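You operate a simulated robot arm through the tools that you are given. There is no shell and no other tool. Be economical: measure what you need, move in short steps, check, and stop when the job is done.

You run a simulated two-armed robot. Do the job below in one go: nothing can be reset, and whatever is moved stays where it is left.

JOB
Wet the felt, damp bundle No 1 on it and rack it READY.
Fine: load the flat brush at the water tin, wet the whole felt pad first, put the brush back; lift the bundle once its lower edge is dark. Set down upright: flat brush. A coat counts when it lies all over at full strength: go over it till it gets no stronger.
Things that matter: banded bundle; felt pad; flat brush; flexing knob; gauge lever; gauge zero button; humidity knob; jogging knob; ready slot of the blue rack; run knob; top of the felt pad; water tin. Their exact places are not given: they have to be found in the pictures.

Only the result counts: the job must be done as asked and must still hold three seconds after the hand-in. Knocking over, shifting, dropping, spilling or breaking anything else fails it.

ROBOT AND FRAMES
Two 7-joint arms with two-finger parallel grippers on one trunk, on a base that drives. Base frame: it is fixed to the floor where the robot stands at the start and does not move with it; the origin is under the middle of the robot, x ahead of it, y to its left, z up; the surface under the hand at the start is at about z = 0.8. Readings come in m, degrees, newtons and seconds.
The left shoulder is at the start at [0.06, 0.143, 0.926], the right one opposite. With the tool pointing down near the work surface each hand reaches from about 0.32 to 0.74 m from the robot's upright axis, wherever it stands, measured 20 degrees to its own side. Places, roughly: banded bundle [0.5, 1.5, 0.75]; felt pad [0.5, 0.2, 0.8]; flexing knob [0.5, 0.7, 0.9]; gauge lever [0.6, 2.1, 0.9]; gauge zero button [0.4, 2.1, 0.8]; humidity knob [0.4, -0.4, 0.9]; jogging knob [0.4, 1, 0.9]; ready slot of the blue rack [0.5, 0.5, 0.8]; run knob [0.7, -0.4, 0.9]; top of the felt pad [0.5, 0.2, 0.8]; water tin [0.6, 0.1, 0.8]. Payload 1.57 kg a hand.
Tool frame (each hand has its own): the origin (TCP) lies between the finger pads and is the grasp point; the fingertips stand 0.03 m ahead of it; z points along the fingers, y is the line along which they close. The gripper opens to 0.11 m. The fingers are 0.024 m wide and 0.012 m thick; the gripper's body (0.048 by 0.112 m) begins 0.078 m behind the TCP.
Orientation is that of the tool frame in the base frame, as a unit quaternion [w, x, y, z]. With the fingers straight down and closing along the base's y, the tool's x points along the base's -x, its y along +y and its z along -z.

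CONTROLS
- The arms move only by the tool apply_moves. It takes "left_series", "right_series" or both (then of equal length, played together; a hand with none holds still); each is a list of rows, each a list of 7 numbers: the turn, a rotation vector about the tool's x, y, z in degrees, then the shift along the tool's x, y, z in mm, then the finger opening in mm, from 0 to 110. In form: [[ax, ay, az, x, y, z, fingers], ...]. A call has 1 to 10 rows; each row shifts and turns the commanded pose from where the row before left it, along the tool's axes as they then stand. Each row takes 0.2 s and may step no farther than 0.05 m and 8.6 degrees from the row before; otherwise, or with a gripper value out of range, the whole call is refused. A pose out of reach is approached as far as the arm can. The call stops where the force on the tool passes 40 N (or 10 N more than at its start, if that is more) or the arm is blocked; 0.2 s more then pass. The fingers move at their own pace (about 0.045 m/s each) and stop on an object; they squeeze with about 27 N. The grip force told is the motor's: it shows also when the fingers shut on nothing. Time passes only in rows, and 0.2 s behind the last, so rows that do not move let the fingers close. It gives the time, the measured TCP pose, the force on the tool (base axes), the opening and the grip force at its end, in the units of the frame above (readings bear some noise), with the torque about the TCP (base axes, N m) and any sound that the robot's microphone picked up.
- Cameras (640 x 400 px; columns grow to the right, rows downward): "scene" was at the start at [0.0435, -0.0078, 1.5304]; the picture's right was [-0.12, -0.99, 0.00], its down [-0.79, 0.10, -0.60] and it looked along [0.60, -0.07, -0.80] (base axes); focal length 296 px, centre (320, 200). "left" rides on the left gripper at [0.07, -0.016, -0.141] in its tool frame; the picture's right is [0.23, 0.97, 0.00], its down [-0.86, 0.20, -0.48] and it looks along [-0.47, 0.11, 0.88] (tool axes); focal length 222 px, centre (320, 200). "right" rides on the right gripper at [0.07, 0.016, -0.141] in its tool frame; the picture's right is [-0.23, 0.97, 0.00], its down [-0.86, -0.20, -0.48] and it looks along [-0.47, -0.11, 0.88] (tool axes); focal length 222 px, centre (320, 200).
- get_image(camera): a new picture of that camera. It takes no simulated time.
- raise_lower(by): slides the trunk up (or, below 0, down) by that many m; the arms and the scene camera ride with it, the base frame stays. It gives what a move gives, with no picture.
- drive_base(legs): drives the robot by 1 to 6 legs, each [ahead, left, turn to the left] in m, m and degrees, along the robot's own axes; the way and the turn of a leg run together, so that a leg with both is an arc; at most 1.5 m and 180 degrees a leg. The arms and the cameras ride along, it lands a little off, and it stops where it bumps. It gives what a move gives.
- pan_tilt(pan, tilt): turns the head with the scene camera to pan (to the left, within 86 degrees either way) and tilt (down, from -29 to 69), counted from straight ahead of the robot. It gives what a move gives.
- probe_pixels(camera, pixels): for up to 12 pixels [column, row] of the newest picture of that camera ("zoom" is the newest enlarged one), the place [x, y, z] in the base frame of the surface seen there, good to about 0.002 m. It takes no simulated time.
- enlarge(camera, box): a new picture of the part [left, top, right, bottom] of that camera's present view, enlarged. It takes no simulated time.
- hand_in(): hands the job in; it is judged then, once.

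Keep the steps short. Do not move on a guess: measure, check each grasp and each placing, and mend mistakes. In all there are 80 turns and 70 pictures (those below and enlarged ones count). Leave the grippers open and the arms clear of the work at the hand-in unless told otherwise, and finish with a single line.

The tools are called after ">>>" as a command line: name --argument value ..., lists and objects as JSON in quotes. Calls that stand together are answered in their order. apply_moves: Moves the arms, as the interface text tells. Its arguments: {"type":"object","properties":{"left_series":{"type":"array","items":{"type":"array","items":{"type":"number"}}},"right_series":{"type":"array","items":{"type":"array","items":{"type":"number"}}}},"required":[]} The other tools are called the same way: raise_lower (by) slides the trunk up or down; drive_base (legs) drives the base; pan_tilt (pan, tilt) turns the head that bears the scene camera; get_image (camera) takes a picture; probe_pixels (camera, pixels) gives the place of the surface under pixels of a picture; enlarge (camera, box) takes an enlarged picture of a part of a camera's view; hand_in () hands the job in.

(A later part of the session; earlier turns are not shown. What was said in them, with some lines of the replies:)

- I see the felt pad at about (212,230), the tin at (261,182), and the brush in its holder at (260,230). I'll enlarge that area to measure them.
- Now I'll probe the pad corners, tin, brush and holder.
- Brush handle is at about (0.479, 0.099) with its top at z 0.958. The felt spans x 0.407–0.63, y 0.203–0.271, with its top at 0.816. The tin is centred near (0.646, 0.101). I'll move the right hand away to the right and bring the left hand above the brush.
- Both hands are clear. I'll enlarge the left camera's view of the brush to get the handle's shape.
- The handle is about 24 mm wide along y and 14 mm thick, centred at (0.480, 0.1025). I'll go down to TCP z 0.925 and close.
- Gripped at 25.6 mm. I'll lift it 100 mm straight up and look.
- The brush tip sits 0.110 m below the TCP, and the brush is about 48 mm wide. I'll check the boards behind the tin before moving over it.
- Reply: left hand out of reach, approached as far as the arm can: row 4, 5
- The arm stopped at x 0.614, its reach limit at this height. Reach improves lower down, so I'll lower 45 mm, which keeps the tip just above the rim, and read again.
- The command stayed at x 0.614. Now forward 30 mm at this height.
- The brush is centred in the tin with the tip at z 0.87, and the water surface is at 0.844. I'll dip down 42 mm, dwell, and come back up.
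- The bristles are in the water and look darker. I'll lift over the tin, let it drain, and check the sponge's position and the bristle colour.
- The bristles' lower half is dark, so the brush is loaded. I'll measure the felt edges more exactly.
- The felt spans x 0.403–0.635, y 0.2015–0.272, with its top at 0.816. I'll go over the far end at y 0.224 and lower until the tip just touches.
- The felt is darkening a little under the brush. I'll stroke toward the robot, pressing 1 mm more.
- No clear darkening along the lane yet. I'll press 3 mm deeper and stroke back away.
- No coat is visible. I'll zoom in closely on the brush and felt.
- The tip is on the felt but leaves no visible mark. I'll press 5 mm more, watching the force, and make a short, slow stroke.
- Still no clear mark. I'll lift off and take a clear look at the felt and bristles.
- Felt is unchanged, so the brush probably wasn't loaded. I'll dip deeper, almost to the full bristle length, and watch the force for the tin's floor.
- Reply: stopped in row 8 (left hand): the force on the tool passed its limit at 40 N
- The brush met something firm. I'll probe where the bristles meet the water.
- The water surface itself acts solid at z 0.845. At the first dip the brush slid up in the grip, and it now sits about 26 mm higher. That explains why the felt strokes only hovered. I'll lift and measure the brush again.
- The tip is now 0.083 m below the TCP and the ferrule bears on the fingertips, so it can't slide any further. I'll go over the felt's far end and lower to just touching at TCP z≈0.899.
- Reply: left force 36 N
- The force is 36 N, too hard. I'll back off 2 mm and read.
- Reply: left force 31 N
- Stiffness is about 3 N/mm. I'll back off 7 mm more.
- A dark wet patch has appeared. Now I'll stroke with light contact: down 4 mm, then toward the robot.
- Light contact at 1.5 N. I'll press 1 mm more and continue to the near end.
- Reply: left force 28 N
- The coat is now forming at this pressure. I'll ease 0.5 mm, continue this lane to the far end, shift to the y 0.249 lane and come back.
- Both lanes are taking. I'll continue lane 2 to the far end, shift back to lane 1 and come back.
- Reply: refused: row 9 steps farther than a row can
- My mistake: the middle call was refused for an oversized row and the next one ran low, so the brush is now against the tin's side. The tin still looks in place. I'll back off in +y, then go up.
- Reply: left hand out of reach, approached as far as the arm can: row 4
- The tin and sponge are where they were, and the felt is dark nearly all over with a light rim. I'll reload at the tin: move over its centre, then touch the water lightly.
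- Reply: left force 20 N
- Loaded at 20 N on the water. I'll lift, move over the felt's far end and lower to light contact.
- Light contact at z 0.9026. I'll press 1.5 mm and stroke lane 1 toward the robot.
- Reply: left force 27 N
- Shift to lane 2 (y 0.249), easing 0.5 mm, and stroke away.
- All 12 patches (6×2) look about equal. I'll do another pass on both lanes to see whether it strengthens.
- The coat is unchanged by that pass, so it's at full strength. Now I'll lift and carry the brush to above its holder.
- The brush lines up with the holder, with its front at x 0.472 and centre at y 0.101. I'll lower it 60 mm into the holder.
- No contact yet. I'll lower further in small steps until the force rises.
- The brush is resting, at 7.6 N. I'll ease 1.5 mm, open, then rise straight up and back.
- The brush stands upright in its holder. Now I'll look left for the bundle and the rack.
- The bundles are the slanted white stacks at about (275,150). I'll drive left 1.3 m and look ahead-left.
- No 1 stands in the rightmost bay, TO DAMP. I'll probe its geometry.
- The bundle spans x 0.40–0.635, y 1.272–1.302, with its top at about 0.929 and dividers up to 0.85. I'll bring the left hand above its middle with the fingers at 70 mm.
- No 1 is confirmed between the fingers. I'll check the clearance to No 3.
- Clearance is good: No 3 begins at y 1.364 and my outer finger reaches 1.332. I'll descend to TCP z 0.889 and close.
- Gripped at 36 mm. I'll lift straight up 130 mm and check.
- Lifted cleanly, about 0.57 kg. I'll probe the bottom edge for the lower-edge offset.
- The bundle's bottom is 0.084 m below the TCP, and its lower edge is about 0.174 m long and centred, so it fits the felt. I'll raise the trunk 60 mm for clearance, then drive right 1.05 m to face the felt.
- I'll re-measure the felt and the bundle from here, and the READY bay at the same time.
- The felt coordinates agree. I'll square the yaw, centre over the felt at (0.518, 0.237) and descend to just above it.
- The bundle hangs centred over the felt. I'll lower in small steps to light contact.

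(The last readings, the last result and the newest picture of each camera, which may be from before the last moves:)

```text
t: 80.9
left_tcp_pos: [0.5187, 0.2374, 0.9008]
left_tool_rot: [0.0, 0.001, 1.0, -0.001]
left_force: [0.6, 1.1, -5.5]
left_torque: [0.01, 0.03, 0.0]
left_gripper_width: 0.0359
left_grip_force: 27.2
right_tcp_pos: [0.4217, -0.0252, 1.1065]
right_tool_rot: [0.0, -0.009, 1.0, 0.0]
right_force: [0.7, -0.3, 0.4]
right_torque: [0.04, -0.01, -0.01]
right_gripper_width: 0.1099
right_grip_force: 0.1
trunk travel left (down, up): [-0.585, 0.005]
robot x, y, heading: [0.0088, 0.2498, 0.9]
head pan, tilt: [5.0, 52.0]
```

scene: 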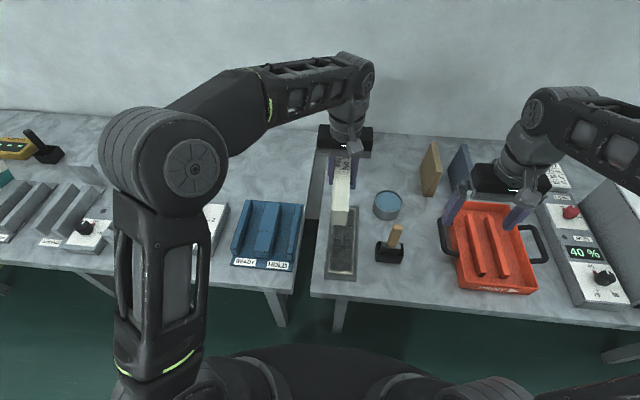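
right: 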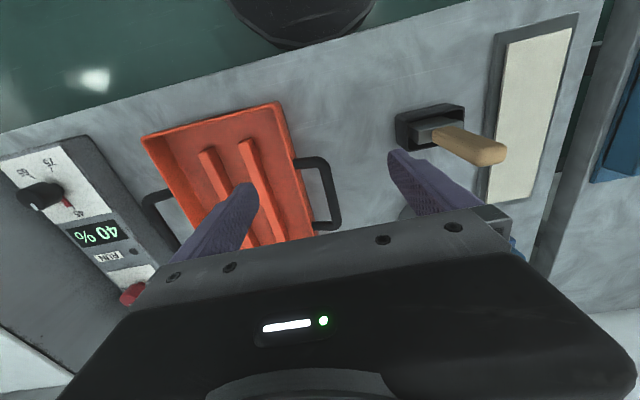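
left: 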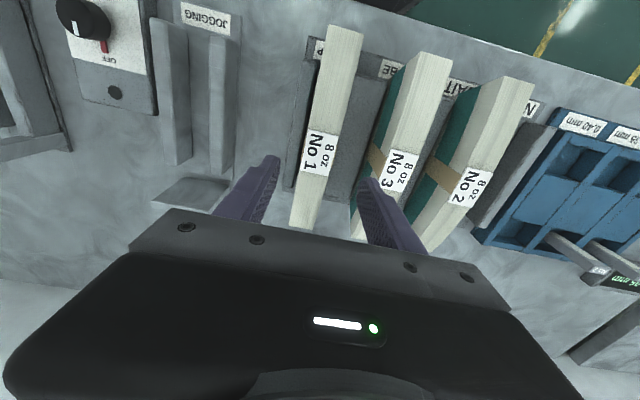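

>>> apply_moves --left_series '[[0, 0, 0, 0, 0, 1, 20], [0, 0, 0, 0, 0, 1, 20], [0, 0, 0, 0, 0, 1, 20], [0, 0, 0, 0, 0, 0, 20]]'

```text
t: 81.9
left_tcp_pos: [0.5182, 0.237, 0.8994]
left_tool_rot: [0.001, 0.0, 1.0, -0.001]
left_force: [2.8, 3.4, 9.7]
left_torque: [0.56, 0.87, -0.24]
left_gripper_width: 0.0359
left_grip_force: 27.1
right_tcp_pos: [0.4222, -0.0258, 1.1079]
right_tool_rot: [-0.001, -0.009, 1.0, 0.0]
right_force: [1.2, -0.5, -0.5]
right_torque: [-0.01, 0.01, 0.03]
right_gripper_width: 0.1098
right_grip_force: 0.2
trunk travel left (down, up): [-0.585, 0.005]
robot x, y, heading: [0.0086, 0.2498, 1.1]
head pan, tilt: [5.0, 52.0]
```

Contact is made. I'll hold still 2 s and look at the lower edge.

>>> apply_moves --left_series '[[0, 0, 0, 0, 0, 0, 20], [0, 0, 0, 0, 0, 0, 20], [0, 0, 0, 0, 0, 0, 20], [0, 0, 0, 0, 0, 0, 20], [0, 0, 0, 0, 0, 0, 20], [0, 0, 0, 0, 0, 0, 20], [0, 0, 0, 0, 0, 0, 20], [0, 0, 0, 0, 0, 0, 20], [0, 0, 0, 0, 0, 0, 20], [0, 0, 0, 0, 0, 0, 20]]'

>>> enlarge --camera "scene" --box '[300, 190, 380, 280]'

```text
t: 84.1
left_tcp_pos: [0.5172, 0.2377, 0.8987]
left_tool_rot: [0.001, 0.001, 1.0, -0.001]
left_force: [9.3, 5.0, 19.7]
left_torque: [0.88, -0.08, -0.28]
left_gripper_width: 0.036
left_grip_force: 26.6
right_tcp_pos: [0.4206, -0.0242, 1.1077]
right_tool_rot: [0.001, -0.01, 1.0, 0.0]
right_force: [0.5, 0.9, -0.2]
right_torque: [0.02, 0.0, -0.02]
right_gripper_width: 0.11
right_grip_force: 0.1
trunk travel left (down, up): [-0.585, 0.005]
robot x, y, heading: [0.0119, 0.2485, 1.3]
head pan, tilt: [5.0, 52.0]
```

```text
4.44 times, centred on (340, 235) of scene
```

zoom: 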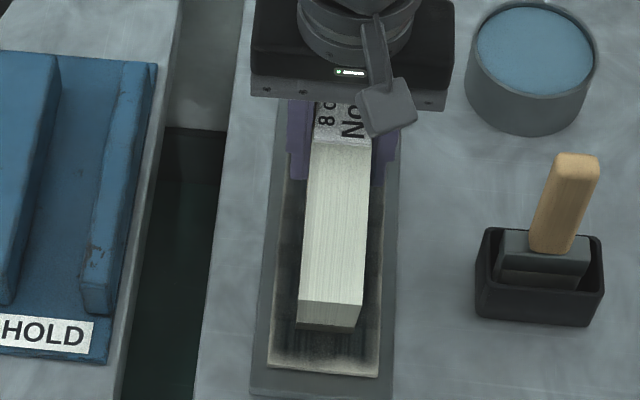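

The front face's lower part looks barely tinted. I'll hold another 2 s and look more closely.

>>> apply_moves --left_series '[[0, 0, 0, 0, 0, 0, 20], [0, 0, 0, 0, 0, 0, 20], [0, 0, 0, 0, 0, 0, 20], [0, 0, 0, 0, 0, 0, 20], [0, 0, 0, 0, 0, 0, 20], [0, 0, 0, 0, 0, 0, 20], [0, 0, 0, 0, 0, 0, 20], [0, 0, 0, 0, 0, 0, 20]]'

>>> enlarge --camera "scene" --box '[325, 230, 365, 275]'

```text
t: 85.9
left_tcp_pos: [0.5173, 0.2377, 0.8977]
left_tool_rot: [0.0, 0.001, 1.0, -0.001]
left_force: [9.7, 3.4, 19.8]
left_torque: [0.6, -0.34, -0.16]
left_gripper_width: 0.0359
left_grip_force: 27.2
right_tcp_pos: [0.4214, -0.0251, 1.1078]
right_tool_rot: [0.0, -0.01, 1.0, -0.001]
right_force: [0.5, -0.6, -0.3]
right_torque: [0.04, 0.01, -0.03]
right_gripper_width: 0.11
right_grip_force: 0.1
trunk travel left (down, up): [-0.585, 0.005]
robot x, y, heading: [0.0094, 0.2515, 1.1]
head pan, tilt: [5.0, 52.0]
```

```text
8.89 times, centred on (345, 252) of scene
```

zoom: 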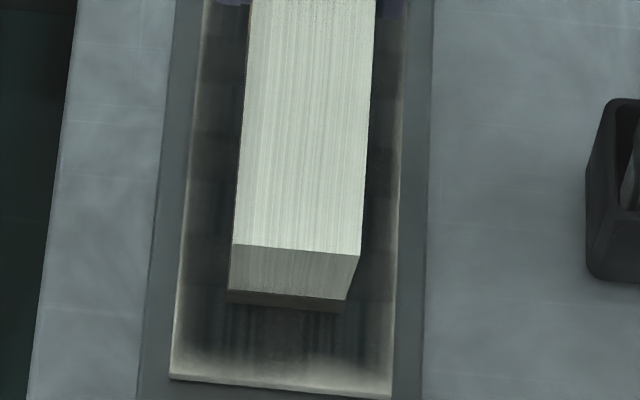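

A thin strip at the bottom (rows 290–312) is now brownish. I'll hold 2 s more to see if it darkens.

>>> apply_moves --left_series '[[0, 0, 0, 0, 0, 0, 20], [0, 0, 0, 0, 0, 0, 20], [0, 0, 0, 0, 0, 0, 20], [0, 0, 0, 0, 0, 0, 20], [0, 0, 0, 0, 0, 0, 20], [0, 0, 0, 0, 0, 0, 20], [0, 0, 0, 0, 0, 0, 20], [0, 0, 0, 0, 0, 0, 20]]'

>>> enlarge --camera "scene" --box '[325, 230, 365, 275]'

```text
t: 87.7
left_tcp_pos: [0.5184, 0.2381, 0.899]
left_tool_rot: [0.001, -0.001, 1.0, -0.001]
left_force: [6.9, 2.3, 18.9]
left_torque: [0.51, -0.08, -0.16]
left_gripper_width: 0.0359
left_grip_force: 26.9
right_tcp_pos: [0.4204, -0.0248, 1.1081]
right_tool_rot: [-0.001, -0.01, 1.0, 0.0]
right_force: [-0.1, -0.7, -0.4]
right_torque: [0.0, 0.0, 0.01]
right_gripper_width: 0.1102
right_grip_force: 0.0
trunk travel left (down, up): [-0.585, 0.005]
robot x, y, heading: [0.0104, 0.2479, 1.0]
head pan, tilt: [5.0, 52.0]
```

```text
8.89 times, centred on (345, 252) of scene
```

zoom: 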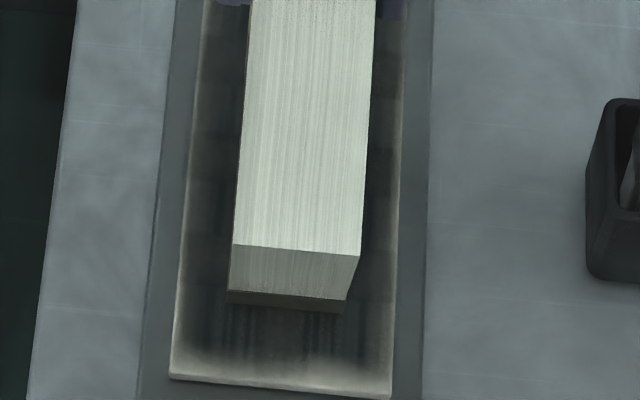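

It has darkened a bit more, to dark brown. One more second and another look.

>>> apply_moves --left_series '[[0, 0, 0, 0, 0, 0, 20], [0, 0, 0, 0, 0, 0, 20], [0, 0, 0, 0, 0, 0, 20], [0, 0, 0, 0, 0, 0, 20], [0, 0, 0, 0, 0, 0, 20]]'

>>> enlarge --camera "scene" --box '[325, 230, 365, 275]'

```text
t: 88.9
left_tcp_pos: [0.5179, 0.2359, 0.8984]
left_tool_rot: [0.001, 0.001, 1.0, -0.001]
left_force: [6.1, 1.8, 17.8]
left_torque: [0.47, -0.04, -0.14]
left_gripper_width: 0.0359
left_grip_force: 27.1
right_tcp_pos: [0.4213, -0.0253, 1.1071]
right_tool_rot: [0.0, -0.01, 1.0, 0.0]
right_force: [0.1, -0.3, 0.2]
right_torque: [-0.03, 0.0, -0.01]
right_gripper_width: 0.1102
right_grip_force: 0.1
trunk travel left (down, up): [-0.585, 0.005]
robot x, y, heading: [0.0085, 0.2515, 1.1]
head pan, tilt: [5.0, 52.0]
```

```text
8.89 times, centred on (345, 252) of scene
```

zoom: 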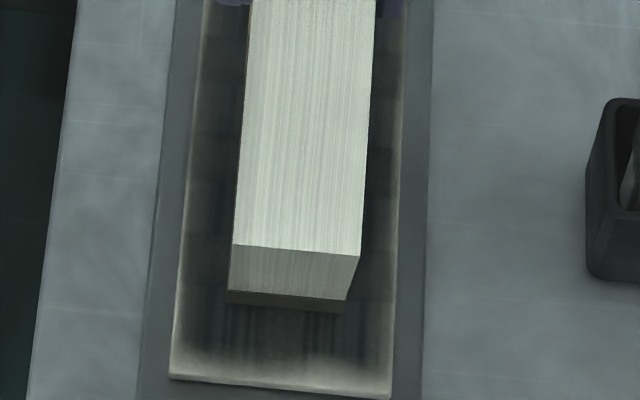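

Unchanged, so it's dark. I'll lift 110 mm and measure the READY bay.

>>> apply_moves --left_series '[[0, 0, 0, 0, 0, -20, 20], [0, 0, 0, 0, 0, -45, 20], [0, 0, 0, 0, 0, -45, 20], [0, 0, 0, 0, 0, 0, 20]]'

>>> enlarge --camera "scene" --box '[220, 190, 370, 280]'

```text
t: 89.9
left_tcp_pos: [0.5177, 0.2386, 1.0071]
left_tool_rot: [0.0, 0.001, 1.0, -0.001]
left_force: [0.6, -0.6, -6.0]
left_torque: [0.02, 0.05, -0.03]
left_gripper_width: 0.0359
left_grip_force: 26.5
right_tcp_pos: [0.4217, -0.0253, 1.107]
right_tool_rot: [0.0, -0.009, 1.0, 0.0]
right_force: [0.5, 0.4, 0.1]
right_torque: [0.02, -0.01, 0.01]
right_gripper_width: 0.1102
right_grip_force: 0.0
trunk travel left (down, up): [-0.585, 0.005]
robot x, y, heading: [0.0109, 0.2485, 0.9]
head pan, tilt: [5.0, 52.0]
```

```text
4.27 times, centred on (295, 235) of scene
```

zoom: 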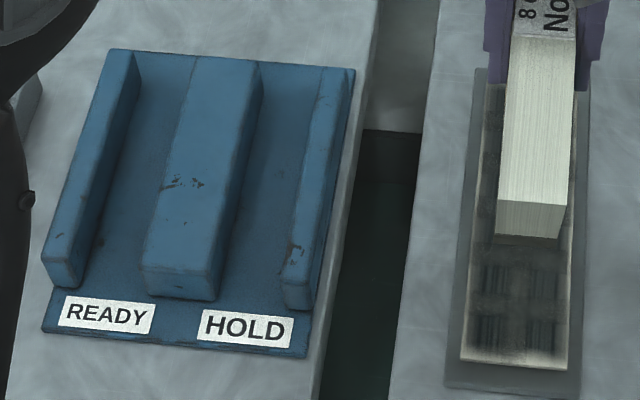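

>>> probe_pixels --camera "zoom" --pixels '[[130, 70], [100, 170], [78, 245], [203, 66], [178, 160], [152, 245], [90, 278], [138, 282], [120, 200], [150, 200], [145, 90], [187, 80]]'

```text
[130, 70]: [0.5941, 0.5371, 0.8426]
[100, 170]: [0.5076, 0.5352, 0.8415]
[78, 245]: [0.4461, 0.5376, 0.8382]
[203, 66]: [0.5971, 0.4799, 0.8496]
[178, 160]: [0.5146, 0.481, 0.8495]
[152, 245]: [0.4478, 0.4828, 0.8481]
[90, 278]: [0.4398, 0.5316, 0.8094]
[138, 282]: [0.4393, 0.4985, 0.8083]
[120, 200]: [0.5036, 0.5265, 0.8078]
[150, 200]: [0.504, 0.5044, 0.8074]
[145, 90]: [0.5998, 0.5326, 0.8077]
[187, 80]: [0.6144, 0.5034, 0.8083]
```

The READY bay spans y 0.486–0.5355 with its floor at 0.808 and its walls parallel to x; the centre is y 0.511. I'll carry the bundle over it.

>>> apply_moves --left_series '[[0, 0, 0, 0, 45, 0, 20], [0, 0, 0, 0, 45, 0, 20], [0, 0, 0, 0, 45, 0, 20], [0, 0, 0, -1, 46, 0, 20], [0, 0, 0, -1, 46, 0, 20], [0, 0, 0, -1, 46, 0, 20], [0, 0, 0, 0, 0, 0, 20], [0, 0, 0, 0, 0, 35, 20], [0, 0, 0, 0, 0, 0, 20]]'

>>> enlarge --camera "scene" --box '[200, 170, 350, 280]'

```text
t: 91.9
left_tcp_pos: [0.5198, 0.5101, 0.971]
left_tool_rot: [0.0, 0.0, 1.0, 0.0]
left_force: [-0.6, 0.0, -6.2]
left_torque: [0.03, -0.01, 0.01]
left_gripper_width: 0.0359
left_grip_force: 26.5
right_tcp_pos: [0.4215, -0.0255, 1.1073]
right_tool_rot: [-0.001, -0.009, 1.0, 0.0]
right_force: [0.4, 0.0, -0.3]
right_torque: [0.0, -0.03, -0.01]
right_gripper_width: 0.1098
right_grip_force: 0.0
trunk travel left (down, up): [-0.585, 0.005]
robot x, y, heading: [0.0067, 0.2483, 1.2]
head pan, tilt: [5.0, 52.0]
```

```text
3.64 times, centred on (275, 225) of scene
```

zoom: 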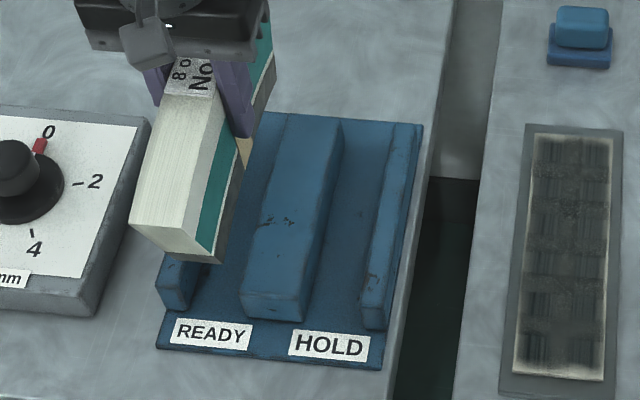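

>>> probe_pixels --camera "zoom" --pixels '[[140, 240], [170, 252], [190, 258], [205, 263], [218, 258], [160, 250], [222, 225], [245, 285], [185, 295], [270, 245], [205, 270], [240, 160]]'

```text
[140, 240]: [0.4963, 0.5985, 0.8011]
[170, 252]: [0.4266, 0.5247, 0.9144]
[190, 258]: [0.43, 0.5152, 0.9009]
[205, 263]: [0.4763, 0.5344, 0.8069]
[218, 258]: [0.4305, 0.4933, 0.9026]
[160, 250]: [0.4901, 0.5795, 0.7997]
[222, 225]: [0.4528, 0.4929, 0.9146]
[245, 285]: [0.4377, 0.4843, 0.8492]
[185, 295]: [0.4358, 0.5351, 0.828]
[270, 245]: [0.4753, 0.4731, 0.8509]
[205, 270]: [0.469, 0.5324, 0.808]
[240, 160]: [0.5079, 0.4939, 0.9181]
```

The bundle's right face is at y 0.493, leaving about 7 mm of room on each side. I'll lower 74 mm.

>>> apply_moves --left_series '[[0, 0, 0, 0, 0, 25, 20], [0, 0, 0, 0, 0, 20, 20], [0, 0, 0, 0, 0, 15, 20], [0, 0, 0, 0, 0, 14, 20], [0, 0, 0, 0, 0, 2, 20], [0, 0, 0, 0, 0, 0, 20]]'

```text
t: 93.3
left_tcp_pos: [0.5205, 0.5098, 0.8959]
left_tool_rot: [0.0, 0.0, 1.0, -0.002]
left_force: [0.4, 0.5, -5.2]
left_torque: [-0.01, 0.04, 0.02]
left_gripper_width: 0.0358
left_grip_force: 26.8
right_tcp_pos: [0.4221, -0.0256, 1.1078]
right_tool_rot: [0.001, -0.009, 1.0, 0.0]
right_force: [-0.4, 0.5, 0.2]
right_torque: [0.02, 0.01, 0.01]
right_gripper_width: 0.1099
right_grip_force: 0.1
trunk travel left (down, up): [-0.585, 0.005]
robot x, y, heading: [0.0095, 0.2485, 1.2]
head pan, tilt: [5.0, 52.0]
```

Still hanging freely. I'll lower further in 1.5 mm steps until contact.

>>> apply_moves --left_series '[[0, 0, 0, 0, 0, 1.5, 20], [0, 0, 0, 0, 0, 1.5, 20], [0, 0, 0, 0, 0, 1, 20], [0, 0, 0, 0, 0, 1, 20], [0, 0, 0, 0, 0, 0, 20]]'

```text
t: 94.5
left_tcp_pos: [0.5195, 0.5102, 0.8903]
left_tool_rot: [0.0, 0.0, 1.0, -0.001]
left_force: [-0.5, 1.3, -5.9]
left_torque: [-0.02, 0.03, -0.01]
left_gripper_width: 0.036
left_grip_force: 26.8
right_tcp_pos: [0.4226, -0.0245, 1.1075]
right_tool_rot: [0.0, -0.01, 1.0, -0.001]
right_force: [-0.1, 0.5, -0.5]
right_torque: [-0.01, 0.0, 0.0]
right_gripper_width: 0.11
right_grip_force: 0.1
trunk travel left (down, up): [-0.585, 0.005]
robot x, y, heading: [0.0077, 0.2493, 1.1]
head pan, tilt: [5.0, 52.0]
```

>>> apply_moves --left_series '[[0, 0, 0, 0, 0, 1, 20], [0, 0, 0, 0, 0, 1, 20], [0, 0, 0, 0, 0, 1, 20], [0, 0, 0, 0, 0, 0, 20]]'

```text
t: 95.5
left_tcp_pos: [0.5211, 0.5112, 0.8899]
left_tool_rot: [0.002, 0.0, 1.0, 0.0]
left_force: [-1.3, 5.8, 22.8]
left_torque: [0.52, 0.06, -0.14]
left_gripper_width: 0.036
left_grip_force: 27.0
right_tcp_pos: [0.4205, -0.0252, 1.1072]
right_tool_rot: [0.001, -0.009, 1.0, 0.0]
right_force: [0.2, 0.0, 0.6]
right_torque: [-0.01, -0.02, -0.02]
right_gripper_width: 0.1101
right_grip_force: 0.1
trunk travel left (down, up): [-0.585, 0.005]
robot x, y, heading: [0.0068, 0.2508, 1.0]
head pan, tilt: [5.0, 52.0]
```

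Seated on the bay floor. I'll ease 1.5 mm, open and rise.

>>> apply_moves --left_series '[[0, 0, 0, 0, 0, -1.5, 20], [0, 0, 0, 0, 0, 0, 42], [0, 0, 0, 0, 0, 0, 52], [0, 0, 0, 0, 0, 0, 56], [0, 0, 0, 0, 0, 0, 56], [0, 0, 0, 0, 0, -30, 56], [0, 0, 0, 0, 0, -45, 56], [0, 0, 0, 0, 0, -45, 56], [0, 0, 0, 0, 0, -20, 80], [0, 0, 0, 30, -30, 0, 110]]'

>>> get_image --camera "scene"

```text
t: 97.7
left_tcp_pos: [0.4903, 0.4797, 1.0294]
left_tool_rot: [0.0, -0.001, 1.0, 0.001]
left_force: [0.3, -0.2, 0.2]
left_torque: [0.03, -0.04, -0.03]
left_gripper_width: 0.1061
left_grip_force: 0.0
right_tcp_pos: [0.4198, -0.0259, 1.1076]
right_tool_rot: [0.0, -0.01, 1.0, 0.001]
right_force: [-0.5, -0.5, 0.0]
right_torque: [0.0, -0.04, 0.03]
right_gripper_width: 0.1097
right_grip_force: 0.0
trunk travel left (down, up): [-0.585, 0.005]
robot x, y, heading: [0.0123, 0.2462, 0.9]
head pan, tilt: [5.0, 52.0]
```

```text
10 pictures are left
```

scene: 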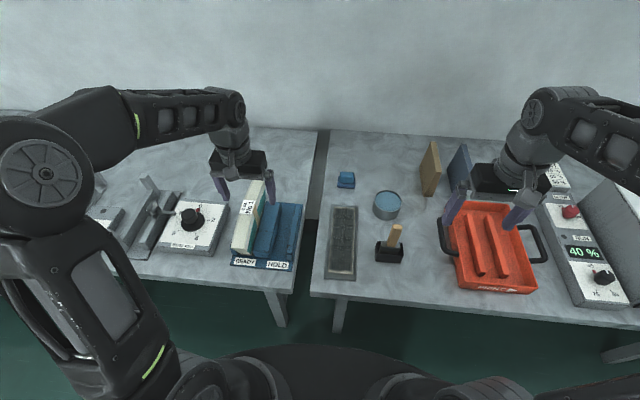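

The bundle stands in READY. I'll move the left hand up and clear, then check the bundle and brush closely.

>>> apply_moves --left_series '[[0, 0, 0, 40, -25, 0, 110], [0, 0, 0, 30, -35, 0, 110], [0, 0, 0, 10, -40, 0, 110], [0, 0, 0, 0, 0, 0, 110], [0, 0, 0, 0, 0, 0, 110]]'

>>> enlarge --camera "scene" --box '[210, 160, 410, 285]'

```text
t: 98.9
left_tcp_pos: [0.4113, 0.3801, 1.03]
left_tool_rot: [0.0, 0.0, 1.0, 0.0]
left_force: [1.4, 0.0, -0.2]
left_torque: [0.0, 0.0, -0.03]
left_gripper_width: 0.1099
left_grip_force: 0.0
right_tcp_pos: [0.4214, -0.0251, 1.1072]
right_tool_rot: [0.0, -0.01, 1.0, 0.0]
right_force: [0.0, -0.1, -0.6]
right_torque: [0.02, 0.02, -0.02]
right_gripper_width: 0.1103
right_grip_force: 0.0
trunk travel left (down, up): [-0.585, 0.005]
robot x, y, heading: [0.0063, 0.2488, 1.1]
head pan, tilt: [5.0, 52.0]
```

```text
3.20 times, centred on (310, 222) of scene
```

zoom: 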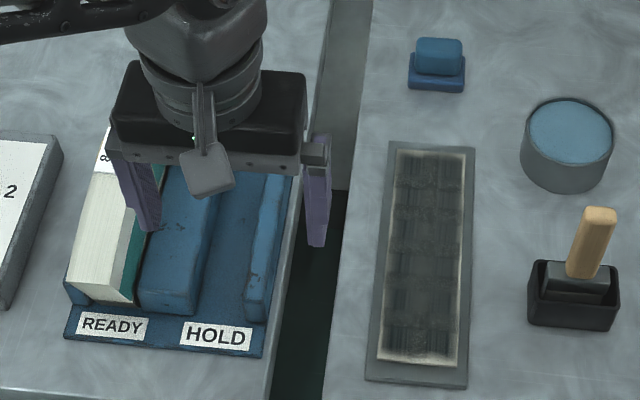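

No 1 stands upright in READY, the brush is upright in its holder, the tin, sponge and boards look unmoved, and both grippers are open and clear. Handing in.

>>> hand_in

```text
The job is handed in.
```

I wetted the felt all over, put the brush back upright in its holder, damped bundle No 1 until its lower edge was dark, and racked it in READY. During the wetting the brush bumped the tin's side, but the tin did not visibly move.
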